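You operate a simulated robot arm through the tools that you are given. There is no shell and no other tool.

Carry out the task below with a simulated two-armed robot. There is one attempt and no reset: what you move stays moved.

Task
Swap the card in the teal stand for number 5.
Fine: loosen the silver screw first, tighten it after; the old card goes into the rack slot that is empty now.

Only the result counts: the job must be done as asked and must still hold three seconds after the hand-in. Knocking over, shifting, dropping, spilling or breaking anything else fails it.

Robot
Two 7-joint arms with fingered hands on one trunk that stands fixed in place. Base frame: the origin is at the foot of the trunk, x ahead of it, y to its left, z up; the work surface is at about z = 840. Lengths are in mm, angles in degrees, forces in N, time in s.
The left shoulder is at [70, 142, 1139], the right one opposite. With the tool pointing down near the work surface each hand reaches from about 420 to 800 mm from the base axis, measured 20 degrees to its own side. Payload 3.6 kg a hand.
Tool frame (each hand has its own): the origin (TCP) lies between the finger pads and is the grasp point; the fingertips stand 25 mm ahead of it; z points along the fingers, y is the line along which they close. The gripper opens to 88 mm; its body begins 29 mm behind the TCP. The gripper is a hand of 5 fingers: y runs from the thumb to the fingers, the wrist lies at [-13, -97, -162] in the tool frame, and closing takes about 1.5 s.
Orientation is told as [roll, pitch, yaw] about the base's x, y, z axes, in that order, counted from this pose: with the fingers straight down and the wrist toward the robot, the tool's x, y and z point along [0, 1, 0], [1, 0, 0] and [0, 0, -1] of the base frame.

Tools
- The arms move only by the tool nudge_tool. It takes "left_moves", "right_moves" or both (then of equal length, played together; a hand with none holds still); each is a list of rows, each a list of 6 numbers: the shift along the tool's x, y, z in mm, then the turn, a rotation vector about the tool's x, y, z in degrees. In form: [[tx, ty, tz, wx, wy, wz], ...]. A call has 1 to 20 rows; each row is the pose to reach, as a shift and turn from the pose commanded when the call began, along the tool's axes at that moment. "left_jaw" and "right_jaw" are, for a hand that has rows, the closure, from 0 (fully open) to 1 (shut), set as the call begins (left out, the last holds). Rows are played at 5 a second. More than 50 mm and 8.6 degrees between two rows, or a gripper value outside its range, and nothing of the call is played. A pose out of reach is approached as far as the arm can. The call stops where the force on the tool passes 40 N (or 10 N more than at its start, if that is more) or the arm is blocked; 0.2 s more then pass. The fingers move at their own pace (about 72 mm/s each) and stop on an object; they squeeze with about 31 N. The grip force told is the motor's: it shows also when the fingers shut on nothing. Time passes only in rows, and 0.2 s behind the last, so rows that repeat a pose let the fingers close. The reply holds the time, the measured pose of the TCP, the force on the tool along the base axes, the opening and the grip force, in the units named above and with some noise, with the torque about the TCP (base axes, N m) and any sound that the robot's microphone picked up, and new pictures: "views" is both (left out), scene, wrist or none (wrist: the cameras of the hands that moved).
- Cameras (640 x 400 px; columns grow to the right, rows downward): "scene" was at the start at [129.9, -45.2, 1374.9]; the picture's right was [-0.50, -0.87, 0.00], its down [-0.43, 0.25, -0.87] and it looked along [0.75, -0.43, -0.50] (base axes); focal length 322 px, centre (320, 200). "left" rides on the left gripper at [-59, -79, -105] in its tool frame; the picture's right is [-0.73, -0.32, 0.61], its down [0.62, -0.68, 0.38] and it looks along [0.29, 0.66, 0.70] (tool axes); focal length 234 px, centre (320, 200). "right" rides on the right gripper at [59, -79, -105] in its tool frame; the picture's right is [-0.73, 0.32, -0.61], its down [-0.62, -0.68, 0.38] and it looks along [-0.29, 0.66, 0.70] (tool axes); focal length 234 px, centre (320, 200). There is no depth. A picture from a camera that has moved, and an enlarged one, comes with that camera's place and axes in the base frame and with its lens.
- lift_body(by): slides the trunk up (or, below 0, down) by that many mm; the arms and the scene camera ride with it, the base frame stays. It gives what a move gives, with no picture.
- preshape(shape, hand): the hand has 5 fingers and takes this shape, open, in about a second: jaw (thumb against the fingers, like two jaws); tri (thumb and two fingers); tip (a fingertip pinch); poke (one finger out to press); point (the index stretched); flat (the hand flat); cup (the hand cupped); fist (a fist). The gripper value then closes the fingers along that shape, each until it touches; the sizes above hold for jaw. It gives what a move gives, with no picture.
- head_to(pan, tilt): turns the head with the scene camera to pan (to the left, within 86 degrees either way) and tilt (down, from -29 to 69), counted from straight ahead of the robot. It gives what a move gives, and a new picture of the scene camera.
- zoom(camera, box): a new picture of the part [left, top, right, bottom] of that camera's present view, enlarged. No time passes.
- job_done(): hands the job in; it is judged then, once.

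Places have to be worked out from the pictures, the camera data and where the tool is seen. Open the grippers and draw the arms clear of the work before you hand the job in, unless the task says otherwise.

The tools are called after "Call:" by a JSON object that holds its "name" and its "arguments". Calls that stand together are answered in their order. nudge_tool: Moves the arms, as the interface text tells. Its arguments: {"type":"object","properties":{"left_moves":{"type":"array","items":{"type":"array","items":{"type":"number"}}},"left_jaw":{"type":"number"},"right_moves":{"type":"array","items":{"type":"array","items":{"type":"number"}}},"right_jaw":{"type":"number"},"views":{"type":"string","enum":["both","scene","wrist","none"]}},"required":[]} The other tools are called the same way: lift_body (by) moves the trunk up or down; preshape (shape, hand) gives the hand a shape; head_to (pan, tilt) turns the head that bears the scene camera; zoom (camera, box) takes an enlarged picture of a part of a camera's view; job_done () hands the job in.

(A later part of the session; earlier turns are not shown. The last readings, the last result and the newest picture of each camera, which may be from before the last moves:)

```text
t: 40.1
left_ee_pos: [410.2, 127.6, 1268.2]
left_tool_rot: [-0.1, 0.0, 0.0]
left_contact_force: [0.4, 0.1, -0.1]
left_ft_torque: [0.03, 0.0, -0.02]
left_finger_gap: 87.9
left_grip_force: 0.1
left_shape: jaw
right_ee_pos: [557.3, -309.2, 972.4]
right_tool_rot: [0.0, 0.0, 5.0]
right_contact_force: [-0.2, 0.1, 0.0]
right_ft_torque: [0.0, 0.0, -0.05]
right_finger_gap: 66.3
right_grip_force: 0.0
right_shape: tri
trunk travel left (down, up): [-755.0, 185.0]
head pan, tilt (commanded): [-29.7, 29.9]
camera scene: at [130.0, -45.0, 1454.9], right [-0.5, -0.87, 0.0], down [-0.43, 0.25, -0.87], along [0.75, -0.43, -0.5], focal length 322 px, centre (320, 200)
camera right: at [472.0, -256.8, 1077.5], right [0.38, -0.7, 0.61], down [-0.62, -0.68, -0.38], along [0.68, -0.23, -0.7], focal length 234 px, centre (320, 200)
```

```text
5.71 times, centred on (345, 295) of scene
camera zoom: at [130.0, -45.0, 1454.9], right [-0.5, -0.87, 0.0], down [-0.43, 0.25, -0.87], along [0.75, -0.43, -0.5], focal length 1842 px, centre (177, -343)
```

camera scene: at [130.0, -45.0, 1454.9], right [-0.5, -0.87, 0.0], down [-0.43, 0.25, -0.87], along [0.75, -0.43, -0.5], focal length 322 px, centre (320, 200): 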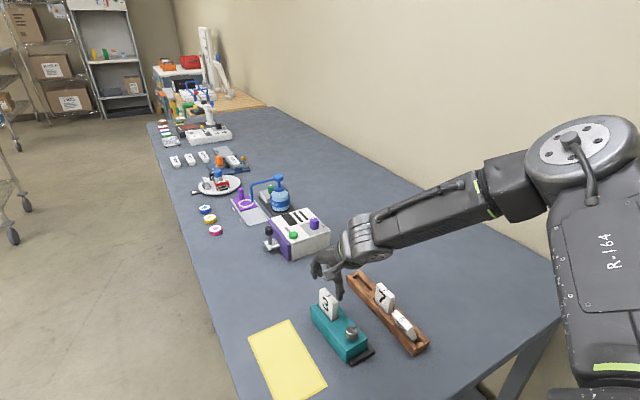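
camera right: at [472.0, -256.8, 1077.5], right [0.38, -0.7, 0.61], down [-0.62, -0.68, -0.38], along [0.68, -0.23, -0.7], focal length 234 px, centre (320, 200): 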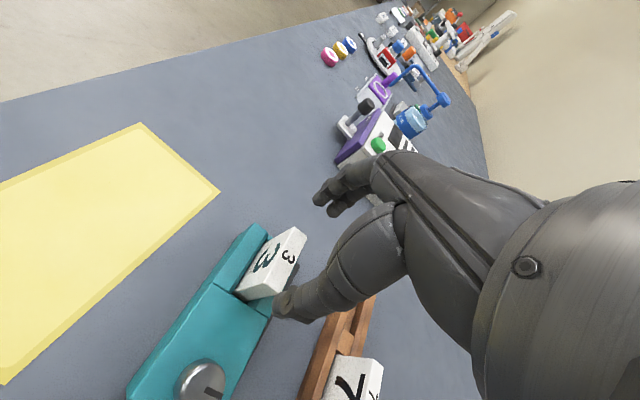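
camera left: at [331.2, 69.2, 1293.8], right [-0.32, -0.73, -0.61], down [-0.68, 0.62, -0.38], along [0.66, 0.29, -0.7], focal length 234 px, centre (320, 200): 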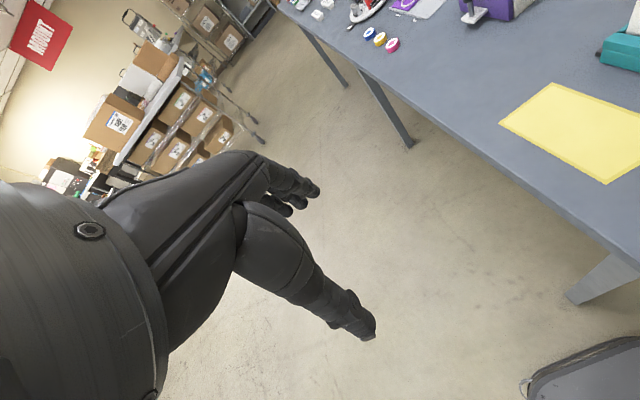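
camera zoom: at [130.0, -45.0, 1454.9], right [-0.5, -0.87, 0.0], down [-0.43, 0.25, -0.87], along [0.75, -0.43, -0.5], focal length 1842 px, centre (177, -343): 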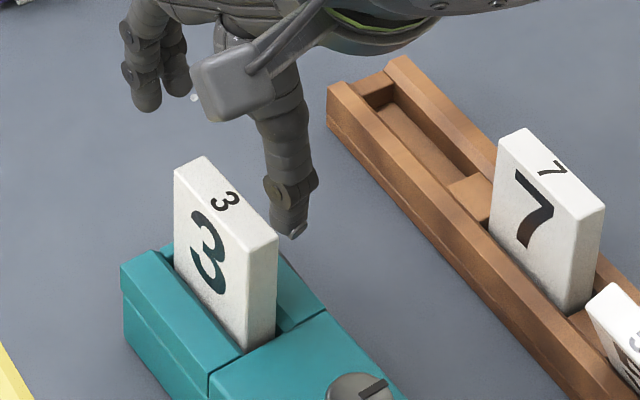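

Scene and wrist views disagree by a few mm about the card centre along x; I split the difference, shifting 3 mm toward the robot, and descend until the tips straddle the card's upper part, then recheck.

Call:
{"name": "nudge_tool", "arguments": {"right_moves": [[0.5, -1.5, 0, 0, 0, 0], [1, -3, 0, 0, 0, 0], [1, -3, 10, 0, 0, 0], [1, -3, 20, 0, 0, 0], [1, -3, 28, 0, 0, 0], [1, -3, 36, 0, 0, 0], [1, -3, 36, 0, 0, 0]], "views": "wrist"}}

Call:
{"name": "zoom", "arguments": {"camera": "right", "box": [240, 160, 370, 290]}}

Call:
{"name": "zoom", "arguments": {"camera": "scene", "box": [310, 260, 380, 330]}}

```text
t: 41.7
left_ee_pos: [410.1, 128.0, 1268.1]
left_tool_rot: [-0.1, 0.1, 0.1]
left_contact_force: [-0.4, -0.6, 0.2]
left_ft_torque: [0.01, -0.03, 0.04]
left_finger_gap: 87.9
left_grip_force: 0.0
left_shape: jaw
right_ee_pos: [554.7, -306.3, 937.8]
right_tool_rot: [0.0, 0.0, 5.0]
right_contact_force: [-0.4, 0.2, 0.6]
right_ft_torque: [0.04, -0.01, 0.0]
right_finger_gap: 66.2
right_grip_force: 0.0
right_shape: tri
trunk travel left (down, up): [-755.0, 185.0]
head pan, tilt (commanded): [-29.7, 29.9]
camera right: at [469.7, -255.8, 1042.8], right [0.38, -0.7, 0.61], down [-0.62, -0.68, -0.38], along [0.68, -0.23, -0.7], focal length 234 px, centre (320, 200)
```

right: 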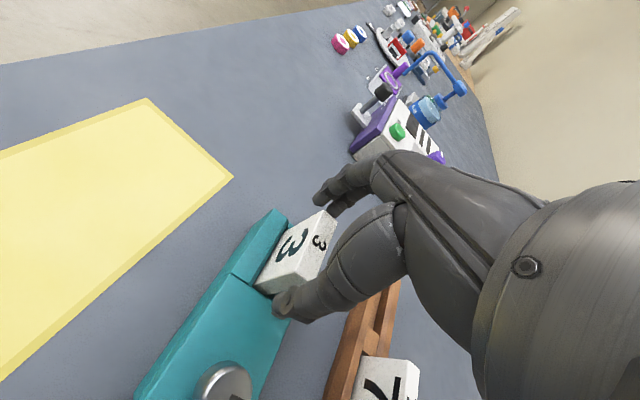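

```text
3.08 times, centred on (305, 225) of right
camera zoom: at [469.7, -255.8, 1042.8], right [0.38, -0.7, 0.61], down [-0.62, -0.68, -0.38], along [0.68, -0.23, -0.7], focal length 720 px, centre (366, 123)
```

zoom: 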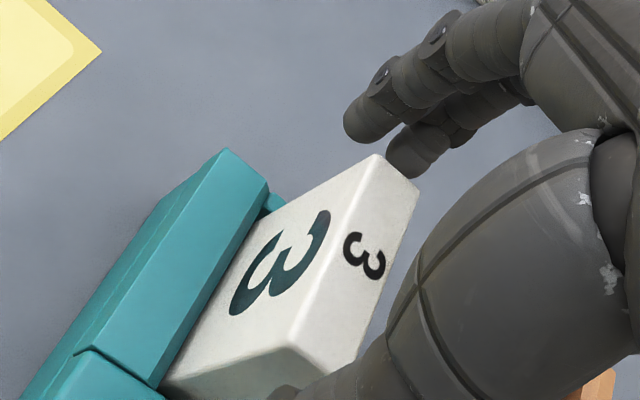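

```text
5.71 times, centred on (345, 295) of scene
camera zoom: at [129.9, -45.0, 1454.9], right [-0.5, -0.87, 0.0], down [-0.43, 0.25, -0.87], along [0.75, -0.43, -0.5], focal length 1842 px, centre (177, -343)
```

zoom: 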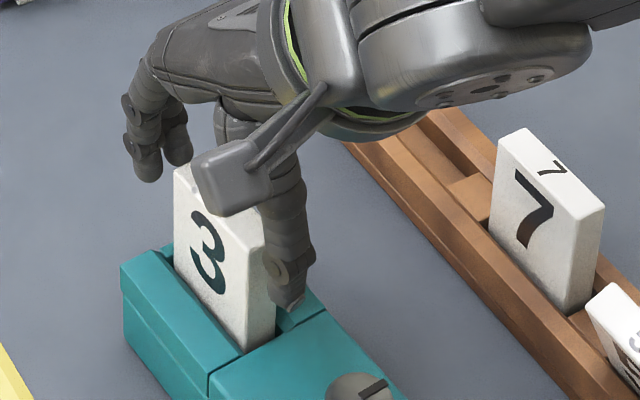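

Both views now bracket the card centre within about 2 mm of the TCP. I descend 15 mm more and close on the card's edges.

Call:
{"name": "nudge_tool", "arguments": {"right_moves": [[0, 0, 5, 0, 0, 0], [0, 0, 10, 0, 0, 0], [0, 0, 15, 0, 0, 0], [0, 0, 15, 0, 0, 0]], "views": "none"}}

Call:
{"name": "nudge_tool", "arguments": {"right_moves": [[0, 0, 0, 0, 0, 0], [0, 0, 0, 0, 0, 0], [0, 0, 0, 0, 0, 0], [0, 0, 0, 0, 0, 0], [0, 0, 0, 0, 0, 0]], "right_jaw": 1.0, "views": "both"}}

Call:
{"name": "zoom", "arguments": {"camera": "right", "box": [200, 160, 370, 310]}}

Call:
{"name": "zoom", "arguments": {"camera": "scene", "box": [300, 250, 420, 350]}}

```text
t: 42.7
left_ee_pos: [408.7, 126.4, 1268.8]
left_tool_rot: [0.0, 0.0, 0.1]
left_contact_force: [0.5, -0.5, -0.4]
left_ft_torque: [0.0, -0.01, -0.01]
left_finger_gap: 87.8
left_grip_force: 0.0
left_shape: jaw
right_ee_pos: [553.1, -308.1, 922.8]
right_tool_rot: [-0.1, -0.1, 5.0]
right_contact_force: [0.2, 0.4, 0.9]
right_ft_torque: [0.01, 0.01, -0.02]
right_finger_gap: 66.4
right_grip_force: 0.0
right_shape: tri
trunk travel left (down, up): [-755.0, 185.0]
head pan, tilt (commanded): [-29.7, 29.9]
```

```text
t: 43.9
left_ee_pos: [410.2, 128.0, 1267.9]
left_tool_rot: [-0.1, 0.1, 0.1]
left_contact_force: [0.7, 0.6, -0.6]
left_ft_torque: [-0.01, 0.0, 0.01]
left_finger_gap: 87.5
left_grip_force: 0.0
left_shape: jaw
right_ee_pos: [554.2, -308.4, 923.3]
right_tool_rot: [0.0, 0.0, 5.0]
right_contact_force: [0.2, 1.2, 0.3]
right_ft_torque: [-0.01, -0.01, 0.0]
right_finger_gap: 41.6
right_grip_force: 31.2
right_shape: tri
trunk travel left (down, up): [-755.0, 185.0]
head pan, tilt (commanded): [-29.7, 29.9]
camera scene: at [130.0, -45.1, 1454.9], right [-0.5, -0.87, 0.0], down [-0.43, 0.25, -0.87], along [0.75, -0.43, -0.5], focal length 322 px, centre (320, 200)
camera right: at [468.8, -256.3, 1027.5], right [0.38, -0.7, 0.61], down [-0.62, -0.68, -0.38], along [0.68, -0.23, -0.7], focal length 234 px, centre (320, 200)
```

scene: 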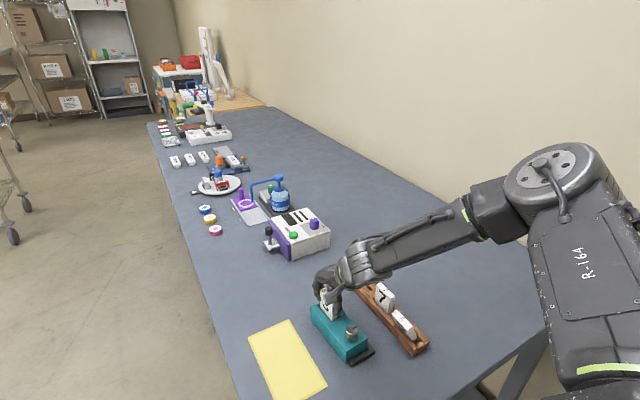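
right: 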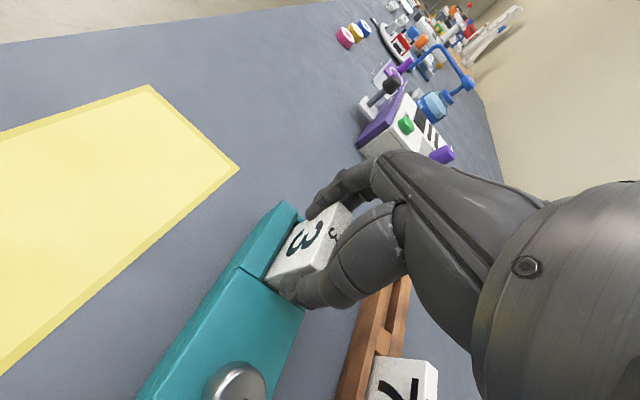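

```text
2.67 times, centred on (285, 235) of right
camera zoom: at [468.8, -256.3, 1027.5], right [0.38, -0.7, 0.61], down [-0.62, -0.68, -0.38], along [0.68, -0.23, -0.7], focal length 624 px, centre (413, 107)
```

zoom: 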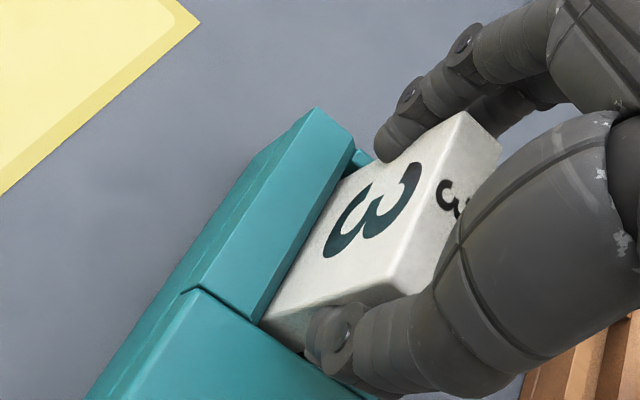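

```text
4.00 times, centred on (360, 300) of scene
camera zoom: at [130.0, -45.1, 1454.9], right [-0.5, -0.87, 0.0], down [-0.43, 0.25, -0.87], along [0.75, -0.43, -0.5], focal length 1290 px, centre (160, -200)
```

zoom: 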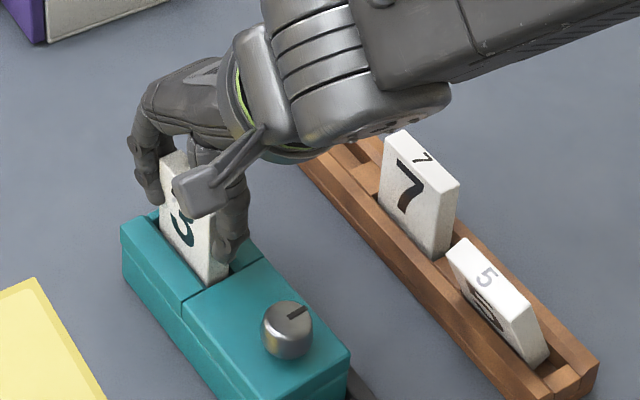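

The card is gripped by its edges (31 N motor force, no side load). I lift slowly by 12 mm and check whether the card slides out or drags the stand.

Call:
{"name": "nudge_tool", "arguments": {"right_moves": [[0, 0, -2, 0, 0, 0], [0, 0, -4, 0, 0, 0], [0, 0, -6, 0, 0, 0], [0, 0, -8, 0, 0, 0], [0, 0, -10, 0, 0, 0], [0, 0, -12, 0, 0, 0]], "views": "wrist"}}

Call:
{"name": "zoom", "arguments": {"camera": "scene", "box": [300, 250, 420, 350]}}

Call:
{"name": "zoom", "arguments": {"camera": "right", "box": [200, 160, 370, 310]}}

```text
t: 45.3
left_ee_pos: [410.4, 127.2, 1267.2]
left_tool_rot: [-0.1, 0.0, 0.1]
left_contact_force: [0.0, -0.1, 0.4]
left_ft_torque: [0.01, 0.03, 0.03]
left_finger_gap: 87.7
left_grip_force: 0.0
left_shape: jaw
right_ee_pos: [553.9, -306.4, 934.8]
right_tool_rot: [0.1, -0.1, 5.0]
right_contact_force: [-0.7, -0.1, -0.6]
right_ft_torque: [0.0, 0.01, -0.02]
right_finger_gap: 41.5
right_grip_force: 30.6
right_shape: tri
trunk travel left (down, up): [-755.0, 185.0]
head pan, tilt (commanded): [-29.7, 29.9]
camera right: at [468.1, -255.7, 1038.4], right [0.39, -0.7, 0.61], down [-0.62, -0.68, -0.38], along [0.68, -0.23, -0.7], focal length 234 px, centre (320, 200)
```

right: 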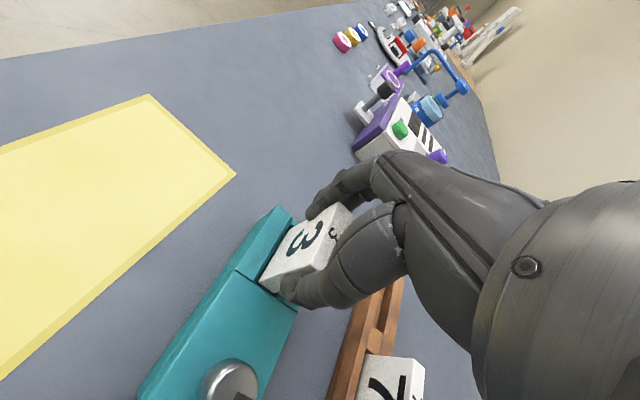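

```text
4.00 times, centred on (360, 300) of scene
camera zoom: at [130.1, -45.1, 1454.9], right [-0.5, -0.87, 0.0], down [-0.43, 0.25, -0.87], along [0.75, -0.43, -0.5], focal length 1290 px, centre (160, -200)
```

zoom: 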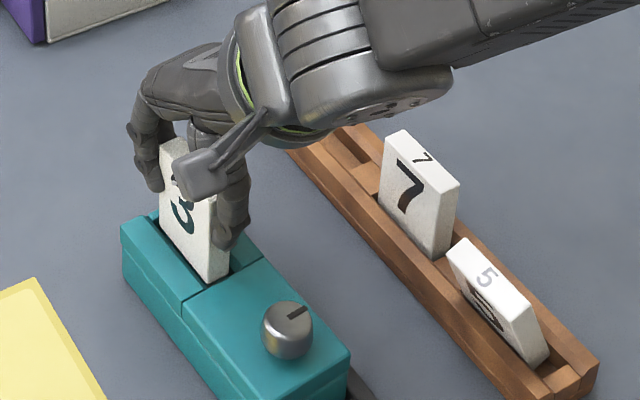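

```text
2.67 times, centred on (285, 235) of right
camera zoom: at [468.1, -255.7, 1038.4], right [0.39, -0.7, 0.61], down [-0.62, -0.68, -0.38], along [0.68, -0.23, -0.7], focal length 624 px, centre (413, 107)
```

zoom: 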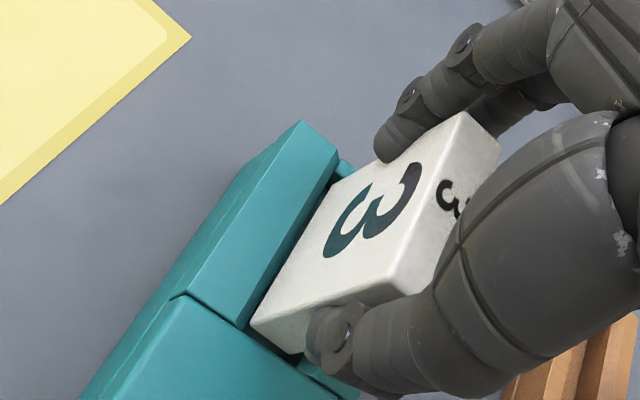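

The card slides out freely while the stand stays still, so the screw is loose. I lift to about z 1010 and carry it over the empty rack slot, turning to yaw 0.

Call:
{"name": "nudge_tool", "arguments": {"right_moves": [[0, 0, -10, 0, 0, 0], [0, 0, -25, 0, 0, 0], [0, 0, -45, 0, 0, 0], [0, 0, -65, 0, 0, 0], [0, 0, -78, 0, 0, 0], [-15, 4, -78, 0, 0, 0.6], [-33, 8, -78, 0, 0, 1.2], [-50, 12, -78, 0, 0, 1.9], [-67, 17, -78, 0, 0, 2.5], [-84, 21, -78, 0, 0, 3.2], [-101, 25, -78, 0, 0, 3.8], [-118, 29, -78, 0, 0, 4.5], [-131.2, 32.7, -78, 0, 0, 5], [-131.2, 32.7, -78, 0, 0, 5]], "views": "both"}}

Call:
{"name": "zoom", "arguments": {"camera": "scene", "box": [300, 230, 440, 350]}}

Call:
{"name": "zoom", "arguments": {"camera": "right", "box": [180, 160, 370, 320]}}

```text
t: 48.3
left_ee_pos: [410.0, 127.8, 1268.3]
left_tool_rot: [-0.1, 0.0, 0.0]
left_contact_force: [-0.6, -0.6, -0.5]
left_ft_torque: [-0.03, -0.02, -0.01]
left_finger_gap: 87.6
left_grip_force: 0.1
left_shape: jaw
right_ee_pos: [599.8, -434.5, 1010.6]
right_tool_rot: [0.0, 0.1, 0.0]
right_contact_force: [-0.9, 0.4, 0.7]
right_ft_torque: [-0.04, -0.02, -0.02]
right_finger_gap: 41.3
right_grip_force: 31.4
right_shape: tri
trunk travel left (down, up): [-755.0, 185.0]
head pan, tilt (commanded): [-29.7, 29.9]
camera scene: at [130.1, -44.9, 1454.9], right [-0.5, -0.87, 0.0], down [-0.43, 0.25, -0.87], along [0.75, -0.43, -0.5], focal length 322 px, centre (320, 200)
camera right: at [518.8, -376.1, 1115.0], right [0.32, -0.73, 0.61], down [-0.68, -0.62, -0.38], along [0.66, -0.29, -0.7], focal length 234 px, centre (320, 200)
```

scene: 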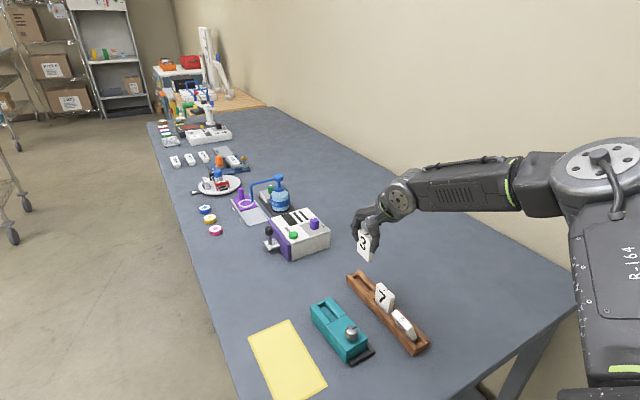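
right: 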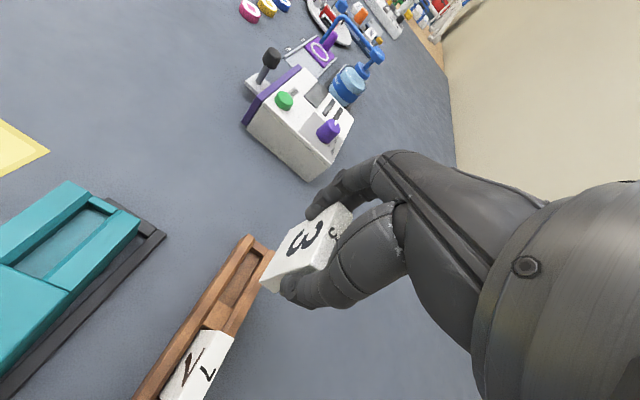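

```text
3.33 times, centred on (370, 290) of scene
camera zoom: at [130.1, -44.9, 1454.9], right [-0.5, -0.87, 0.0], down [-0.43, 0.25, -0.87], along [0.75, -0.43, -0.5], focal length 1075 px, centre (153, -100)
```

zoom: 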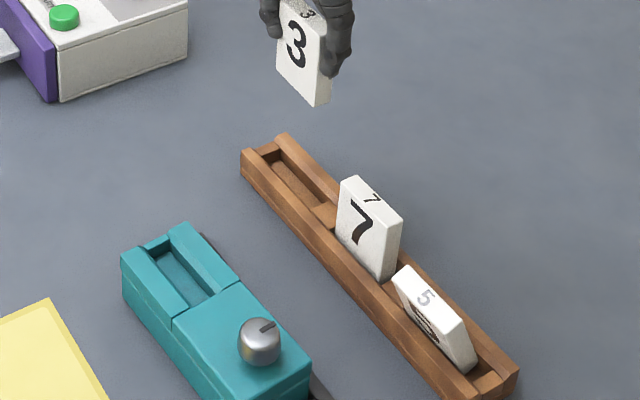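

```text
2.50 times, centred on (275, 240) of right
camera zoom: at [518.8, -376.1, 1115.0], right [0.32, -0.73, 0.61], down [-0.68, -0.62, -0.38], along [0.66, -0.29, -0.7], focal length 585 px, centre (432, 100)
```

zoom: 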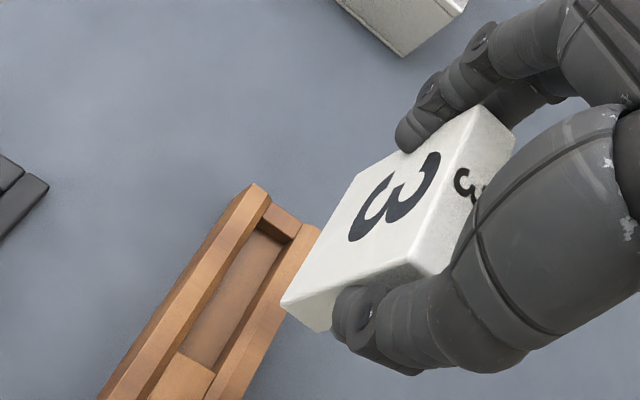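

Card 3 hangs straight in the grip with its bottom centre near (597,-434.6). I zoom in on the empty slot to compare its centre line with the card before lowering.

Call:
{"name": "zoom", "arguments": {"camera": "scene", "box": [340, 225, 410, 300]}}

Call:
{"name": "zoom", "arguments": {"camera": "right", "box": [200, 220, 300, 320]}}

Call:
{"name": "zoom", "arguments": {"camera": "scene", "box": [300, 290, 380, 350]}}

```text
5.33 times, centred on (375, 262) of scene
camera zoom: at [130.1, -44.9, 1454.9], right [-0.5, -0.87, 0.0], down [-0.43, 0.25, -0.87], along [0.75, -0.43, -0.5], focal length 1720 px, centre (27, -133)
```

zoom: 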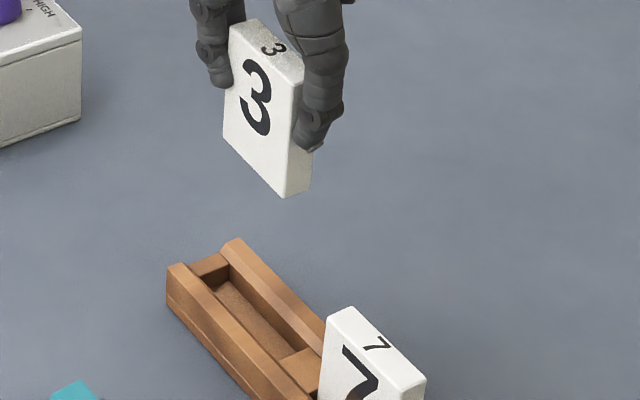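

```text
4.00 times, centred on (250, 270) of right
camera zoom: at [518.8, -376.1, 1115.0], right [0.32, -0.73, 0.61], down [-0.68, -0.62, -0.38], along [0.66, -0.29, -0.7], focal length 937 px, centre (600, -80)
```

zoom: 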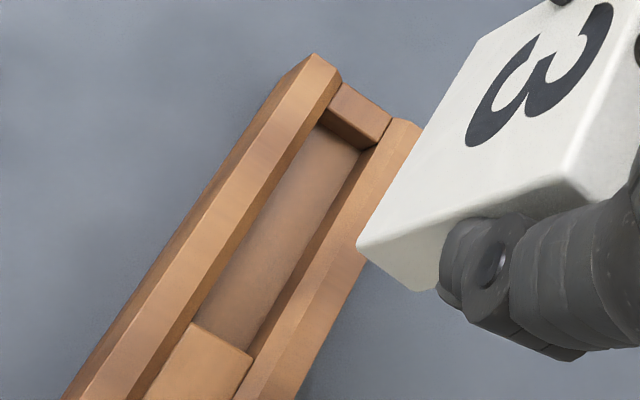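

```text
6.67 times, centred on (340, 320) of scene
camera zoom: at [130.1, -44.9, 1454.9], right [-0.5, -0.87, 0.0], down [-0.43, 0.25, -0.87], along [0.75, -0.43, -0.5], focal length 2150 px, centre (187, -600)
```

zoom: 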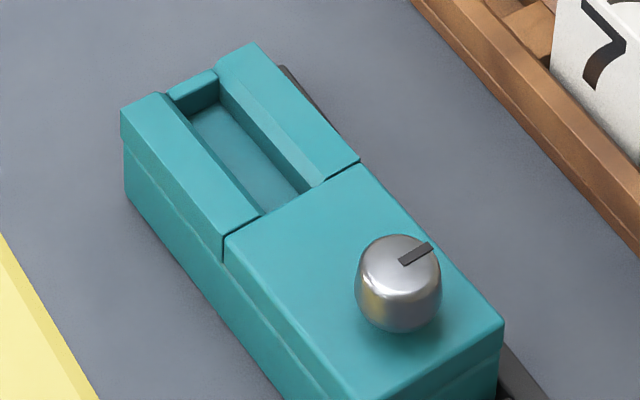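

The slot line through card 7 lies near y -436.8 while card 3's centre is about y -434, so I shift 2.3 mm to -y and lower until the card bottom is just above the rails, then recheck.

Call:
{"name": "nudge_tool", "arguments": {"right_moves": [[-2.3, -0.5, 10, 0, 0, 0], [-2.3, -0.5, 25, 0, 0, 0], [-2.3, -0.5, 40, 0, 0, 0], [-2.3, -0.5, 55, 0, 0, 0], [-2.3, -0.5, 68, 0, 0, 0], [-2.3, -0.5, 78, 0, 0, 0], [-2.3, -0.5, 78, 0, 0, 0]], "views": "wrist"}}

Call:
{"name": "zoom", "arguments": {"camera": "scene", "box": [340, 230, 410, 300]}}

Call:
{"name": "zoom", "arguments": {"camera": "right", "box": [200, 180, 340, 320]}}

```text
t: 49.9
left_ee_pos: [409.1, 126.8, 1267.5]
left_tool_rot: [-0.1, 0.0, 0.1]
left_contact_force: [-0.9, 0.8, 0.3]
left_ft_torque: [0.01, -0.02, 0.0]
left_finger_gap: 87.8
left_grip_force: 0.2
left_shape: jaw
right_ee_pos: [596.5, -438.2, 934.8]
right_tool_rot: [0.1, -0.1, 0.0]
right_contact_force: [0.3, -0.2, -0.7]
right_ft_torque: [-0.03, 0.01, -0.03]
right_finger_gap: 41.4
right_grip_force: 30.7
right_shape: tri
trunk travel left (down, up): [-755.0, 185.0]
head pan, tilt (commanded): [-29.7, 29.9]
camera right: at [515.7, -378.5, 1038.7], right [0.32, -0.73, 0.61], down [-0.68, -0.62, -0.38], along [0.66, -0.29, -0.7], focal length 234 px, centre (320, 200)
```

right: 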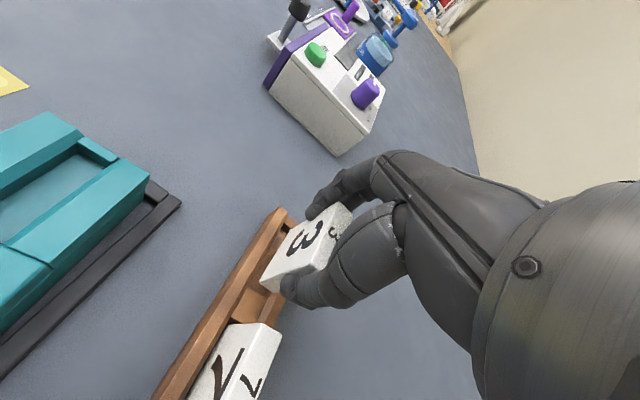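

```text
5.71 times, centred on (375, 265) of scene
camera zoom: at [129.9, -45.4, 1454.9], right [-0.5, -0.87, 0.0], down [-0.43, 0.25, -0.87], along [0.75, -0.43, -0.5], focal length 1842 px, centre (6, -171)
```

zoom: 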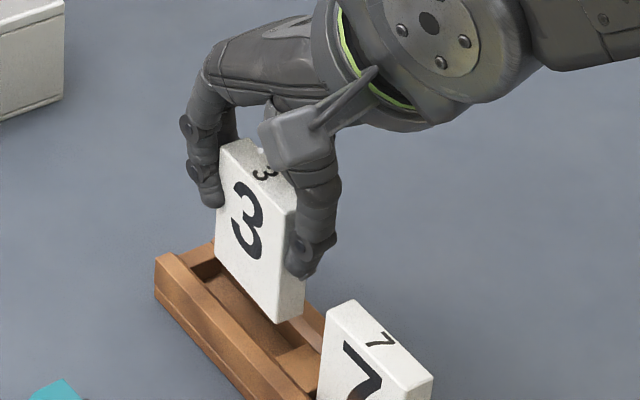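

```text
2.86 times, centred on (270, 250) of right
camera zoom: at [515.7, -378.5, 1038.7], right [0.32, -0.73, 0.61], down [-0.68, -0.62, -0.38], along [0.66, -0.29, -0.7], focal length 669 px, centre (463, 57)
```

zoom: 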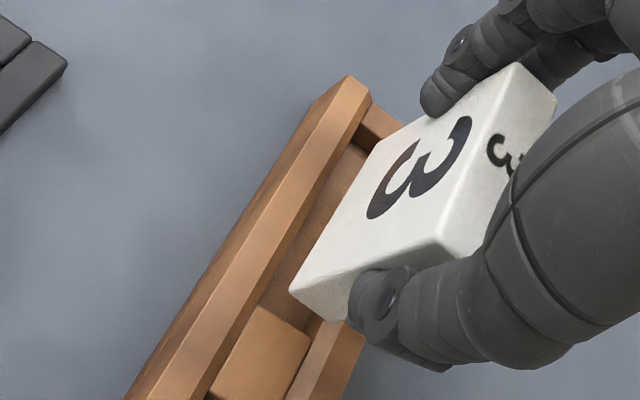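

Card 3's bottom is centred near (596.5,-436) about 12 mm above the rails. I lower another 14 mm gently, watching the force.

Call:
{"name": "nudge_tool", "arguments": {"right_moves": [[-0.5, 0, 3, 0, 0, 0], [-0.5, 0, 6, 0, 0, 0], [-0.5, 0, 9, 0, 0, 0], [-0.5, 0, 12, 0, 0, 0], [-0.5, 0, 14, 0, 0, 0], [-0.5, 0, 14, 0, 0, 0]], "views": "wrist"}}

Call:
{"name": "zoom", "arguments": {"camera": "scene", "box": [340, 230, 410, 300]}}

Call:
{"name": "zoom", "arguments": {"camera": "right", "box": [200, 180, 340, 320]}}

```text
t: 51.3
left_ee_pos: [409.9, 127.4, 1267.4]
left_tool_rot: [-0.1, 0.1, 0.0]
left_contact_force: [0.1, -0.1, 0.6]
left_ft_torque: [0.01, 0.03, -0.01]
left_finger_gap: 87.7
left_grip_force: 0.1
left_shape: jaw
right_ee_pos: [597.0, -440.3, 920.9]
right_tool_rot: [0.0, 0.0, 0.0]
right_contact_force: [-0.1, -0.2, -1.3]
right_ft_torque: [-0.01, -0.03, -0.03]
right_finger_gap: 41.4
right_grip_force: 31.2
right_shape: tri
trunk travel left (down, up): [-755.0, 185.0]
head pan, tilt (commanded): [-29.7, 29.9]
camera right: at [516.0, -380.4, 1025.8], right [0.32, -0.73, 0.61], down [-0.68, -0.62, -0.38], along [0.66, -0.29, -0.7], focal length 234 px, centre (320, 200)
```

right: 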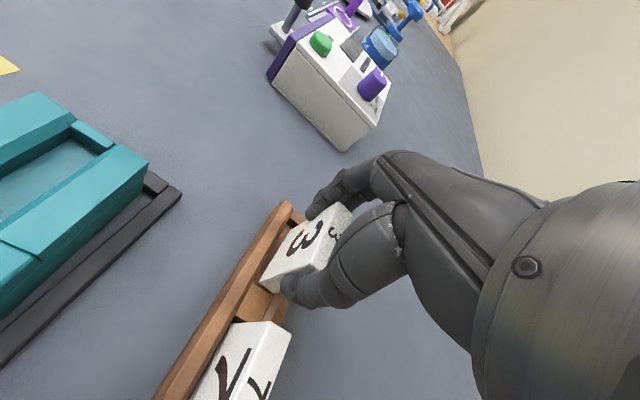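

```text
5.71 times, centred on (375, 265) of scene
camera zoom: at [130.1, -45.2, 1454.9], right [-0.5, -0.87, 0.0], down [-0.43, 0.25, -0.87], along [0.75, -0.43, -0.5], focal length 1842 px, centre (6, -171)
```

zoom: 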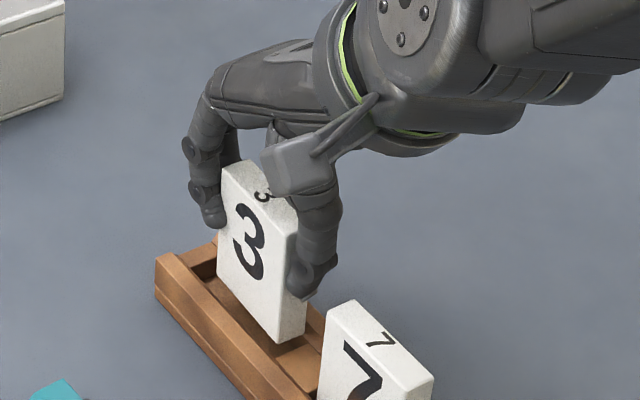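

```text
2.86 times, centred on (270, 250) of right
camera zoom: at [516.0, -380.4, 1025.8], right [0.32, -0.73, 0.61], down [-0.68, -0.62, -0.38], along [0.66, -0.29, -0.7], focal length 669 px, centre (463, 57)
```

zoom: 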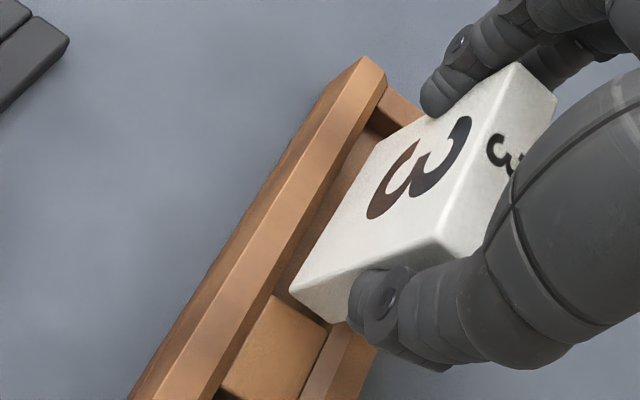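

Comparing the card's bottom edge with the divider in the wrist view, the card sits about 2.5–3 mm too far toward -y. I shift +2.5 mm in y at this height and look again.

Call:
{"name": "nudge_tool", "arguments": {"right_moves": [[1.2, 0, 0, 0, 0, 0], [2.5, 0, 0, 0, 0, 0], [2.5, 0, 0, 0, 0, 0]], "views": "wrist"}}

Call:
{"name": "zoom", "arguments": {"camera": "scene", "box": [350, 240, 400, 290]}}

Call:
{"name": "zoom", "arguments": {"camera": "right", "box": [230, 190, 330, 290]}}

```text
t: 52.1
left_ee_pos: [410.9, 127.0, 1267.4]
left_tool_rot: [0.1, -0.1, 0.1]
left_contact_force: [0.3, -0.5, -0.2]
left_ft_torque: [-0.03, 0.03, -0.01]
left_finger_gap: 87.7
left_grip_force: 0.0
left_shape: jaw
right_ee_pos: [596.3, -435.8, 920.2]
right_tool_rot: [0.0, 0.0, 0.0]
right_contact_force: [-0.6, -0.2, -0.3]
right_ft_torque: [-0.01, -0.02, 0.01]
right_finger_gap: 41.2
right_grip_force: 31.1
right_shape: tri
trunk travel left (down, up): [-755.0, 185.0]
head pan, tilt (commanded): [-29.7, 29.9]
camera right: at [515.8, -377.8, 1025.2], right [0.32, -0.73, 0.61], down [-0.68, -0.62, -0.38], along [0.66, -0.29, -0.7], focal length 234 px, centre (320, 200)
```

right: 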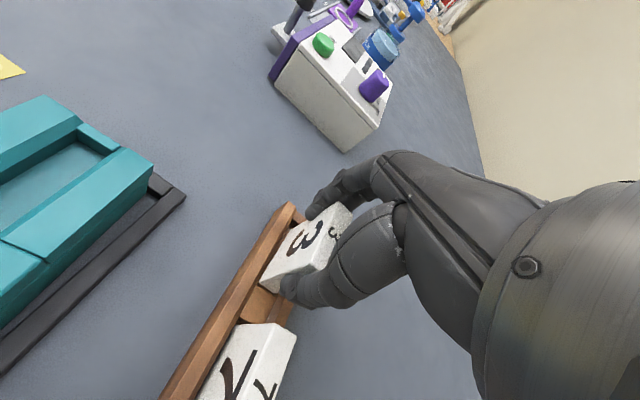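

```text
8.00 times, centred on (375, 265) of scene
camera zoom: at [130.1, -45.2, 1454.9], right [-0.5, -0.87, 0.0], down [-0.43, 0.25, -0.87], along [0.75, -0.43, -0.5], focal length 2579 px, centre (-120, -320)
```

zoom: 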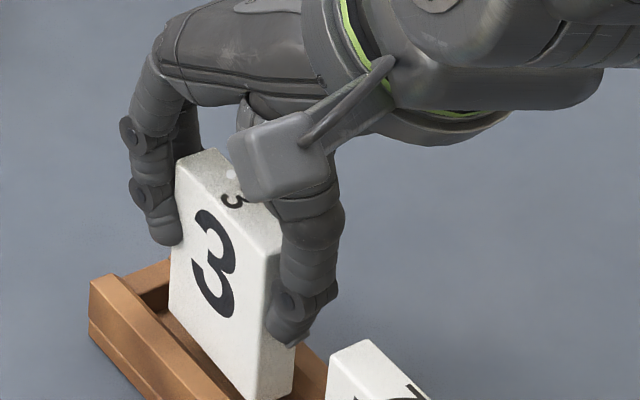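

```text
4.00 times, centred on (280, 240) of right
camera zoom: at [515.8, -377.8, 1025.2], right [0.32, -0.73, 0.61], down [-0.68, -0.62, -0.38], along [0.66, -0.29, -0.7], focal length 937 px, centre (480, 40)
```

zoom: 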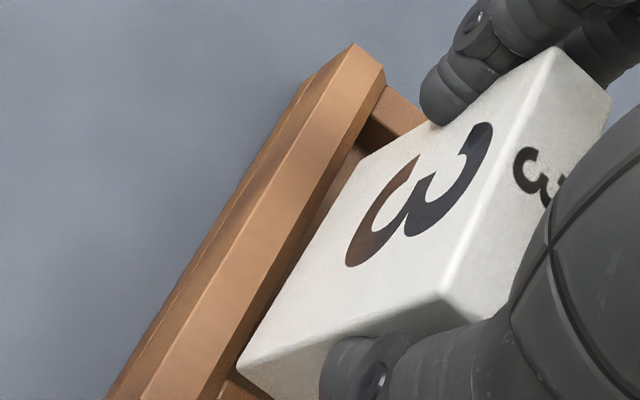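

The wrist and scene views conflict about which rail the card is nearer to, so I zoom in on the card's lower near corner from both cameras.

Call:
{"name": "zoom", "arguments": {"camera": "scene", "box": [355, 260, 395, 300]}}

Call:
{"name": "zoom", "arguments": {"camera": "right", "box": [245, 250, 305, 310]}}

Call:
{"name": "zoom", "arguments": {"camera": "right", "box": [265, 195, 325, 255]}}

```text
10.00 times, centred on (375, 280) of scene
camera zoom: at [130.1, -45.2, 1454.9], right [-0.5, -0.87, 0.0], down [-0.43, 0.25, -0.87], along [0.75, -0.43, -0.5], focal length 3224 px, centre (-230, -600)
```

zoom: 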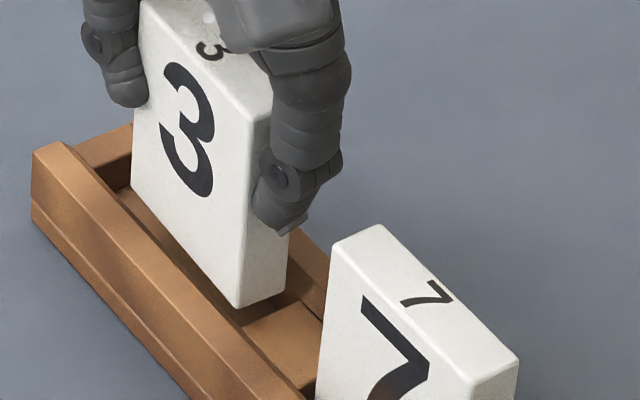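

```text
6.67 times, centred on (275, 280) of right
camera zoom: at [515.8, -377.8, 1025.2], right [0.32, -0.73, 0.61], down [-0.68, -0.62, -0.38], along [0.66, -0.29, -0.7], focal length 1561 px, centre (620, -333)
```

zoom: 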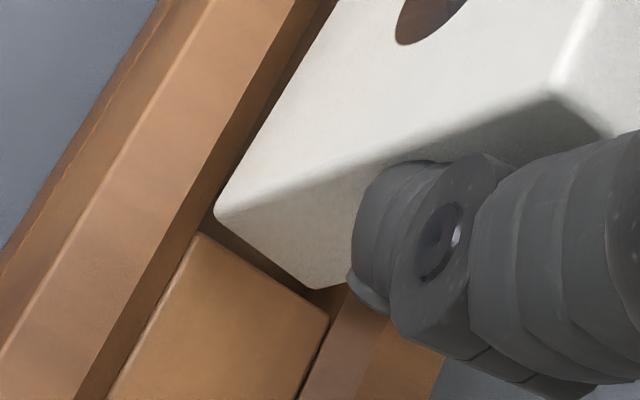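

```text
6.67 times, centred on (295, 225) of right
camera zoom: at [515.8, -377.8, 1025.2], right [0.32, -0.73, 0.61], down [-0.68, -0.62, -0.38], along [0.66, -0.29, -0.7], focal length 1561 px, centre (487, 33)
```

zoom: 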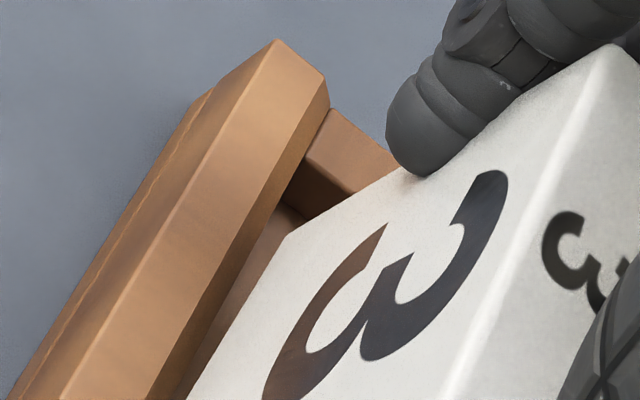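

The zooms show the card is flush with the left wall and only about 2 mm past the divider, so I move it 2 mm back toward -y and 3.5 mm further along +x, with a 1.5 degree yaw trim, then verify again.

Call:
{"name": "nudge_tool", "arguments": {"right_moves": [[-1, 1.7, 0, 0, 0, -0.7], [-2, 3.5, 0, 0, 0, -1.5], [-2, 3.5, 0, 0, 0, -1.5]], "views": "none"}}

Call:
{"name": "zoom", "arguments": {"camera": "right", "box": [245, 250, 305, 310]}}

Call:
{"name": "zoom", "arguments": {"camera": "right", "box": [265, 195, 325, 255]}}

Call:
{"name": "zoom", "arguments": {"camera": "scene", "box": [355, 260, 395, 300]}}

```text
t: 52.9
left_ee_pos: [409.5, 127.4, 1267.5]
left_tool_rot: [-0.2, 0.0, 0.0]
left_contact_force: [-0.7, 0.5, 0.4]
left_ft_torque: [-0.01, -0.02, 0.0]
left_finger_gap: 87.8
left_grip_force: 0.0
left_shape: jaw
right_ee_pos: [597.2, -437.0, 923.6]
right_tool_rot: [0.1, 0.1, 1.5]
right_contact_force: [0.4, 0.3, 0.0]
right_ft_torque: [0.0, -0.01, -0.03]
right_finger_gap: 41.4
right_grip_force: 31.0
right_shape: tri
right hand out of reach, approached as far as the arm can: row 2, 3
trunk travel left (down, up): [-755.0, 185.0]
head pan, tilt (commanded): [-29.7, 29.9]
```

```text
6.67 times, centred on (275, 280) of right
camera zoom: at [515.6, -380.7, 1027.6], right [0.34, -0.72, 0.61], down [-0.66, -0.64, -0.38], along [0.66, -0.27, -0.7], focal length 1561 px, centre (620, -333)
```

zoom: 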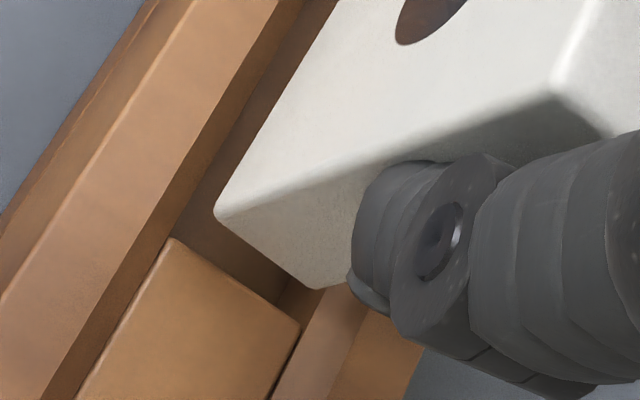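

```text
6.67 times, centred on (295, 225) of right
camera zoom: at [515.6, -380.7, 1027.6], right [0.34, -0.72, 0.61], down [-0.66, -0.64, -0.38], along [0.66, -0.27, -0.7], focal length 1561 px, centre (487, 33)
```

zoom: 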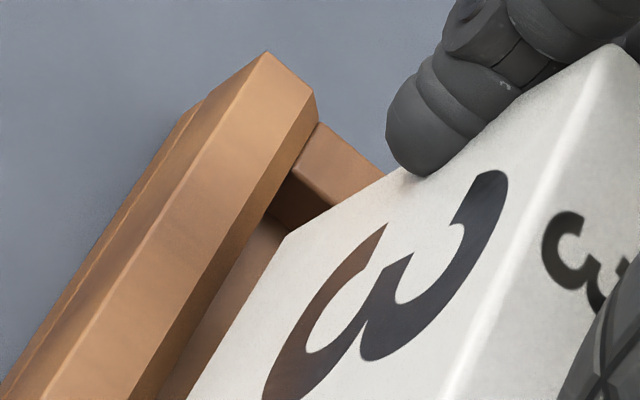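

```text
10.00 times, centred on (375, 280) of scene
camera zoom: at [130.1, -45.1, 1454.9], right [-0.5, -0.87, 0.0], down [-0.43, 0.25, -0.87], along [0.75, -0.43, -0.5], focal length 3224 px, centre (-230, -600)
```

zoom: 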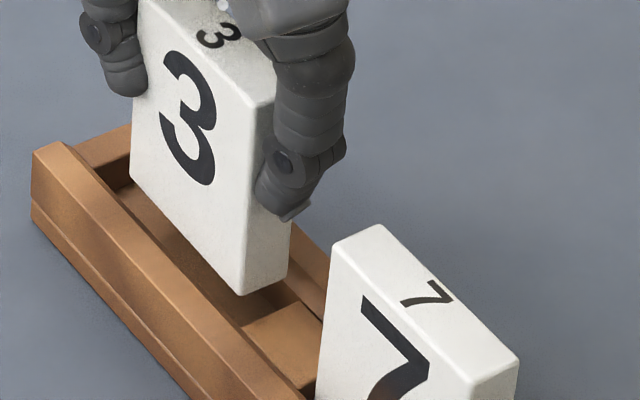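

The x shift hit the arm's reach limit at this trunk height. I raise the hand, lower the trunk by 90 mm so the shoulder is closer to wrist level, and then redo the final alignment.

Call:
{"name": "nudge_tool", "arguments": {"right_moves": [[0, -1, -15, 0, 0, 0], [0, -1, -35, 0, 0, 0], [0, -1, -55, 0, 0, 0], [0, -1, -75, 0, 0, 0], [0, -1, -95, 0, 0, 0], [0, -1, -115, 0, 0, 0], [0, -1, -115, 0, 0, 0]], "views": "none"}}

Call:
{"name": "lift_body", "arguments": {"by": -90}}

Call:
{"name": "nudge_tool", "arguments": {"right_moves": [[0, 0, 0, 0, 0, 0]], "views": "both"}}

```text
t: 54.5
left_ee_pos: [411.1, 127.6, 1268.3]
left_tool_rot: [0.0, 0.0, 0.0]
left_contact_force: [0.5, -0.1, -0.9]
left_ft_torque: [0.0, -0.01, 0.0]
left_finger_gap: 87.7
left_grip_force: 0.1
left_shape: jaw
right_ee_pos: [597.2, -437.7, 1038.6]
right_tool_rot: [-0.1, 0.0, 1.5]
right_contact_force: [0.2, -0.1, -0.7]
right_ft_torque: [0.02, 0.0, 0.01]
right_finger_gap: 41.4
right_grip_force: 30.8
right_shape: tri
trunk travel left (down, up): [-755.0, 185.0]
head pan, tilt (commanded): [-29.7, 29.9]
```

```text
t: 55.8
left_ee_pos: [410.5, 127.7, 1176.7]
left_tool_rot: [-0.1, 0.0, -0.1]
left_contact_force: [-0.1, 0.3, -0.4]
left_ft_torque: [0.02, -0.02, -0.02]
left_finger_gap: 87.9
left_grip_force: 0.0
left_shape: jaw
right_ee_pos: [599.5, -437.5, 949.2]
right_tool_rot: [0.0, 0.0, 1.5]
right_contact_force: [0.8, -0.6, -0.3]
right_ft_torque: [0.02, -0.01, 0.02]
right_finger_gap: 41.4
right_grip_force: 30.9
right_shape: tri
trunk travel left (down, up): [-665.0, 275.0]
head pan, tilt (commanded): [-29.7, 29.9]
```

```text
t: 56.1
left_ee_pos: [409.6, 126.3, 1176.3]
left_tool_rot: [-0.1, 0.0, 0.1]
left_contact_force: [-0.7, -0.3, -1.1]
left_ft_torque: [0.01, -0.04, 0.04]
left_finger_gap: 87.6
left_grip_force: 0.1
left_shape: jaw
right_ee_pos: [598.2, -436.3, 948.0]
right_tool_rot: [0.0, 0.1, 1.6]
right_contact_force: [-0.7, -0.1, -0.7]
right_ft_torque: [-0.03, -0.01, 0.01]
right_finger_gap: 41.3
right_grip_force: 30.5
right_shape: tri
trunk travel left (down, up): [-665.0, 275.0]
head pan, tilt (commanded): [-29.7, 29.9]
camera scene: at [130.3, -45.2, 1364.9], right [-0.5, -0.87, 0.0], down [-0.43, 0.25, -0.87], along [0.75, -0.43, -0.5], focal length 322 px, centre (320, 200)
camera right: at [516.1, -380.2, 1052.4], right [0.34, -0.72, 0.61], down [-0.66, -0.64, -0.38], along [0.66, -0.27, -0.7], focal length 234 px, centre (320, 200)
```

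scene: 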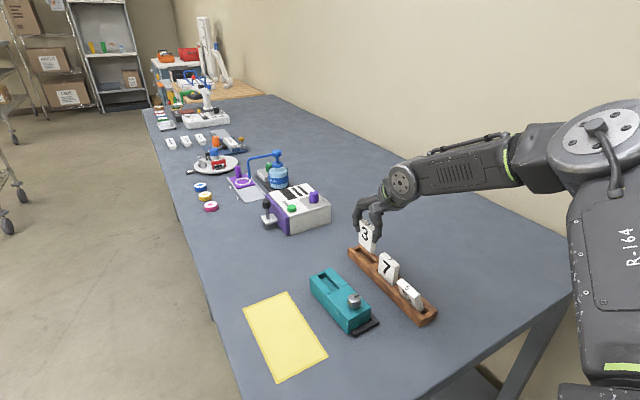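
right: 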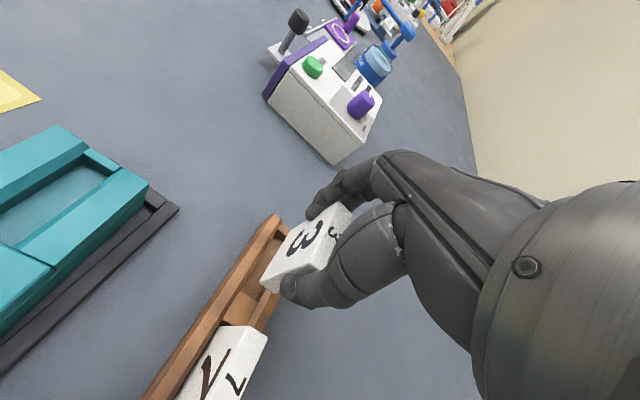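

Now at z 948 with the lower trunk. I move 3 mm further in +x and lower to z about 924, then zoom to verify alignment against the divider and rails.

Call:
{"name": "nudge_tool", "arguments": {"right_moves": [[-0.5, 1.5, 8, 0, 0, 0], [-0.5, 3, 16, 0, 0, 0], [-0.5, 4, 24, 0, 0, 0], [-0.5, 4, 24, 0, 0, 0]], "views": "none"}}

Call:
{"name": "zoom", "arguments": {"camera": "right", "box": [245, 250, 305, 310]}}

Call:
{"name": "zoom", "arguments": {"camera": "right", "box": [230, 190, 330, 290]}}

Call:
{"name": "zoom", "arguments": {"camera": "scene", "box": [345, 220, 395, 270]}}

```text
t: 57.1
left_ee_pos: [409.6, 127.7, 1177.3]
left_tool_rot: [0.0, 0.0, 0.1]
left_contact_force: [0.5, -0.1, -0.9]
left_ft_torque: [0.0, 0.04, 0.01]
left_finger_gap: 87.6
left_grip_force: 0.1
left_shape: jaw
right_ee_pos: [602.2, -437.7, 925.1]
right_tool_rot: [0.0, -0.1, 1.5]
right_contact_force: [-0.5, 0.0, -0.2]
right_ft_torque: [0.03, -0.01, 0.01]
right_finger_gap: 41.5
right_grip_force: 30.7
right_shape: tri
trunk travel left (down, up): [-665.0, 275.0]
head pan, tilt (commanded): [-29.7, 29.9]
```

```text
6.67 times, centred on (275, 280) of right
camera zoom: at [519.7, -380.4, 1028.3], right [0.34, -0.72, 0.61], down [-0.66, -0.64, -0.38], along [0.66, -0.27, -0.7], focal length 1561 px, centre (620, -333)
```

zoom: 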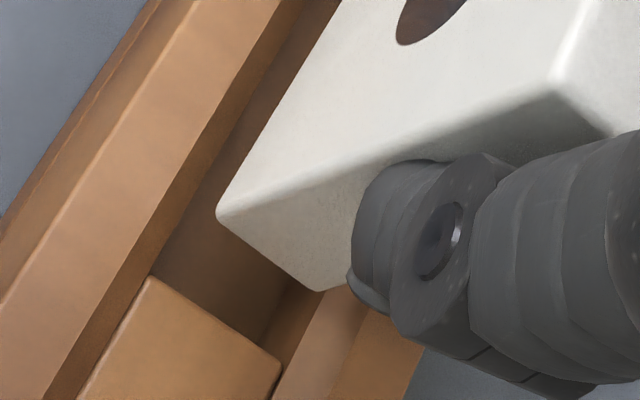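

```text
4.00 times, centred on (280, 240) of right
camera zoom: at [519.7, -380.4, 1028.3], right [0.34, -0.72, 0.61], down [-0.66, -0.64, -0.38], along [0.66, -0.27, -0.7], focal length 937 px, centre (480, 40)
```

zoom: 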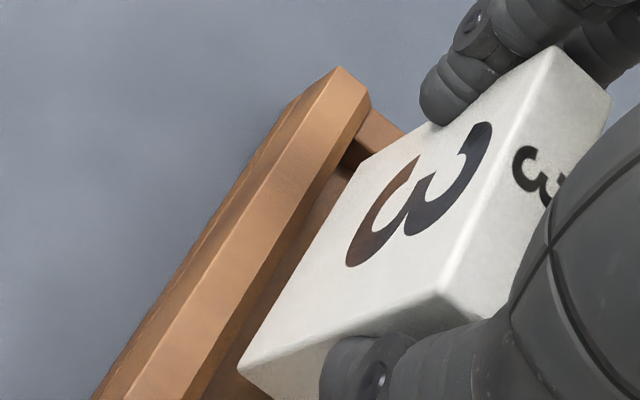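

```text
8.00 times, centred on (370, 245) of scene
camera zoom: at [130.0, -45.1, 1364.9], right [-0.5, -0.87, 0.0], down [-0.43, 0.25, -0.87], along [0.75, -0.43, -0.5], focal length 2579 px, centre (-80, -160)
```

zoom: 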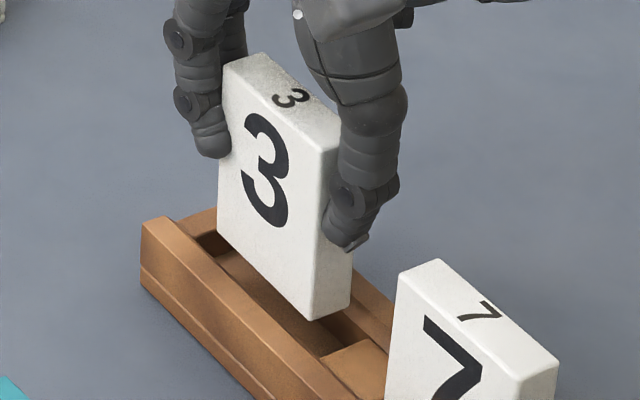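

The card now sits within the slot outline (about 1 mm toward +y, and well clear of both ends). I trim by 0.8 mm and lower slowly toward the seat.

Call:
{"name": "nudge_tool", "arguments": {"right_moves": [[-0.8, -1, 2, 0, 0, 0], [-0.8, -1, 4, 0, 0, 0], [-0.8, -1, 6, 0, 0, 0], [-0.8, -1, 8, 0, 0, 0], [-0.8, -1, 10, 0, 0, 0], [-0.8, -1, 12, 0, 0, 0], [-0.8, -1, 12, 0, 0, 0]], "views": "none"}}

Call:
{"name": "zoom", "arguments": {"camera": "right", "box": [230, 190, 330, 290]}}

Call:
{"name": "zoom", "arguments": {"camera": "scene", "box": [345, 220, 395, 270]}}

```text
t: 58.8
left_ee_pos: [410.3, 127.3, 1178.2]
left_tool_rot: [-0.1, 0.0, 0.1]
left_contact_force: [-0.4, -0.6, 0.5]
left_ft_torque: [-0.02, -0.01, -0.02]
left_finger_gap: 87.9
left_grip_force: 0.0
left_shape: jaw
right_ee_pos: [600.9, -436.9, 910.4]
right_tool_rot: [0.0, 0.0, 1.4]
right_contact_force: [0.1, 0.5, -0.7]
right_ft_torque: [-0.03, -0.02, 0.02]
right_finger_gap: 41.3
right_grip_force: 31.0
right_shape: tri
trunk travel left (down, up): [-665.0, 275.0]
head pan, tilt (commanded): [-29.7, 29.9]
```

```text
4.00 times, centred on (280, 240) of right
camera zoom: at [519.2, -381.0, 1015.7], right [0.34, -0.72, 0.61], down [-0.66, -0.64, -0.38], along [0.66, -0.27, -0.7], focal length 937 px, centre (480, 40)
```

zoom: 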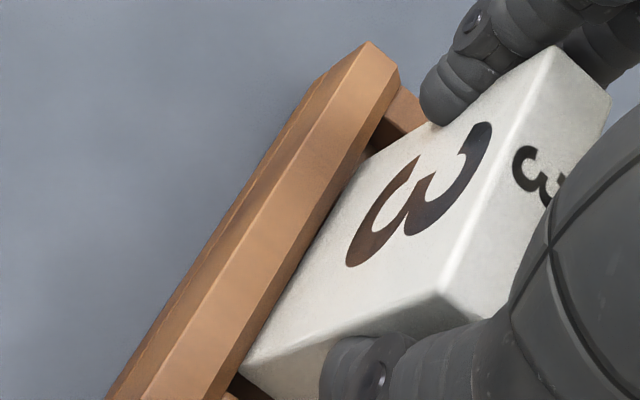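

```text
8.00 times, centred on (370, 245) of scene
camera zoom: at [130.1, -45.2, 1364.9], right [-0.5, -0.87, 0.0], down [-0.43, 0.25, -0.87], along [0.75, -0.43, -0.5], focal length 2579 px, centre (-80, -160)
```

zoom: 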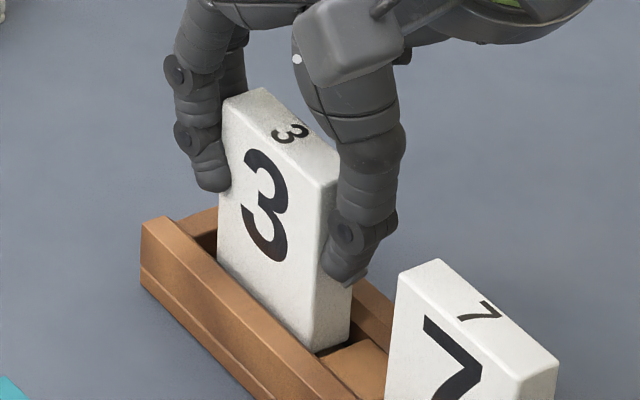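

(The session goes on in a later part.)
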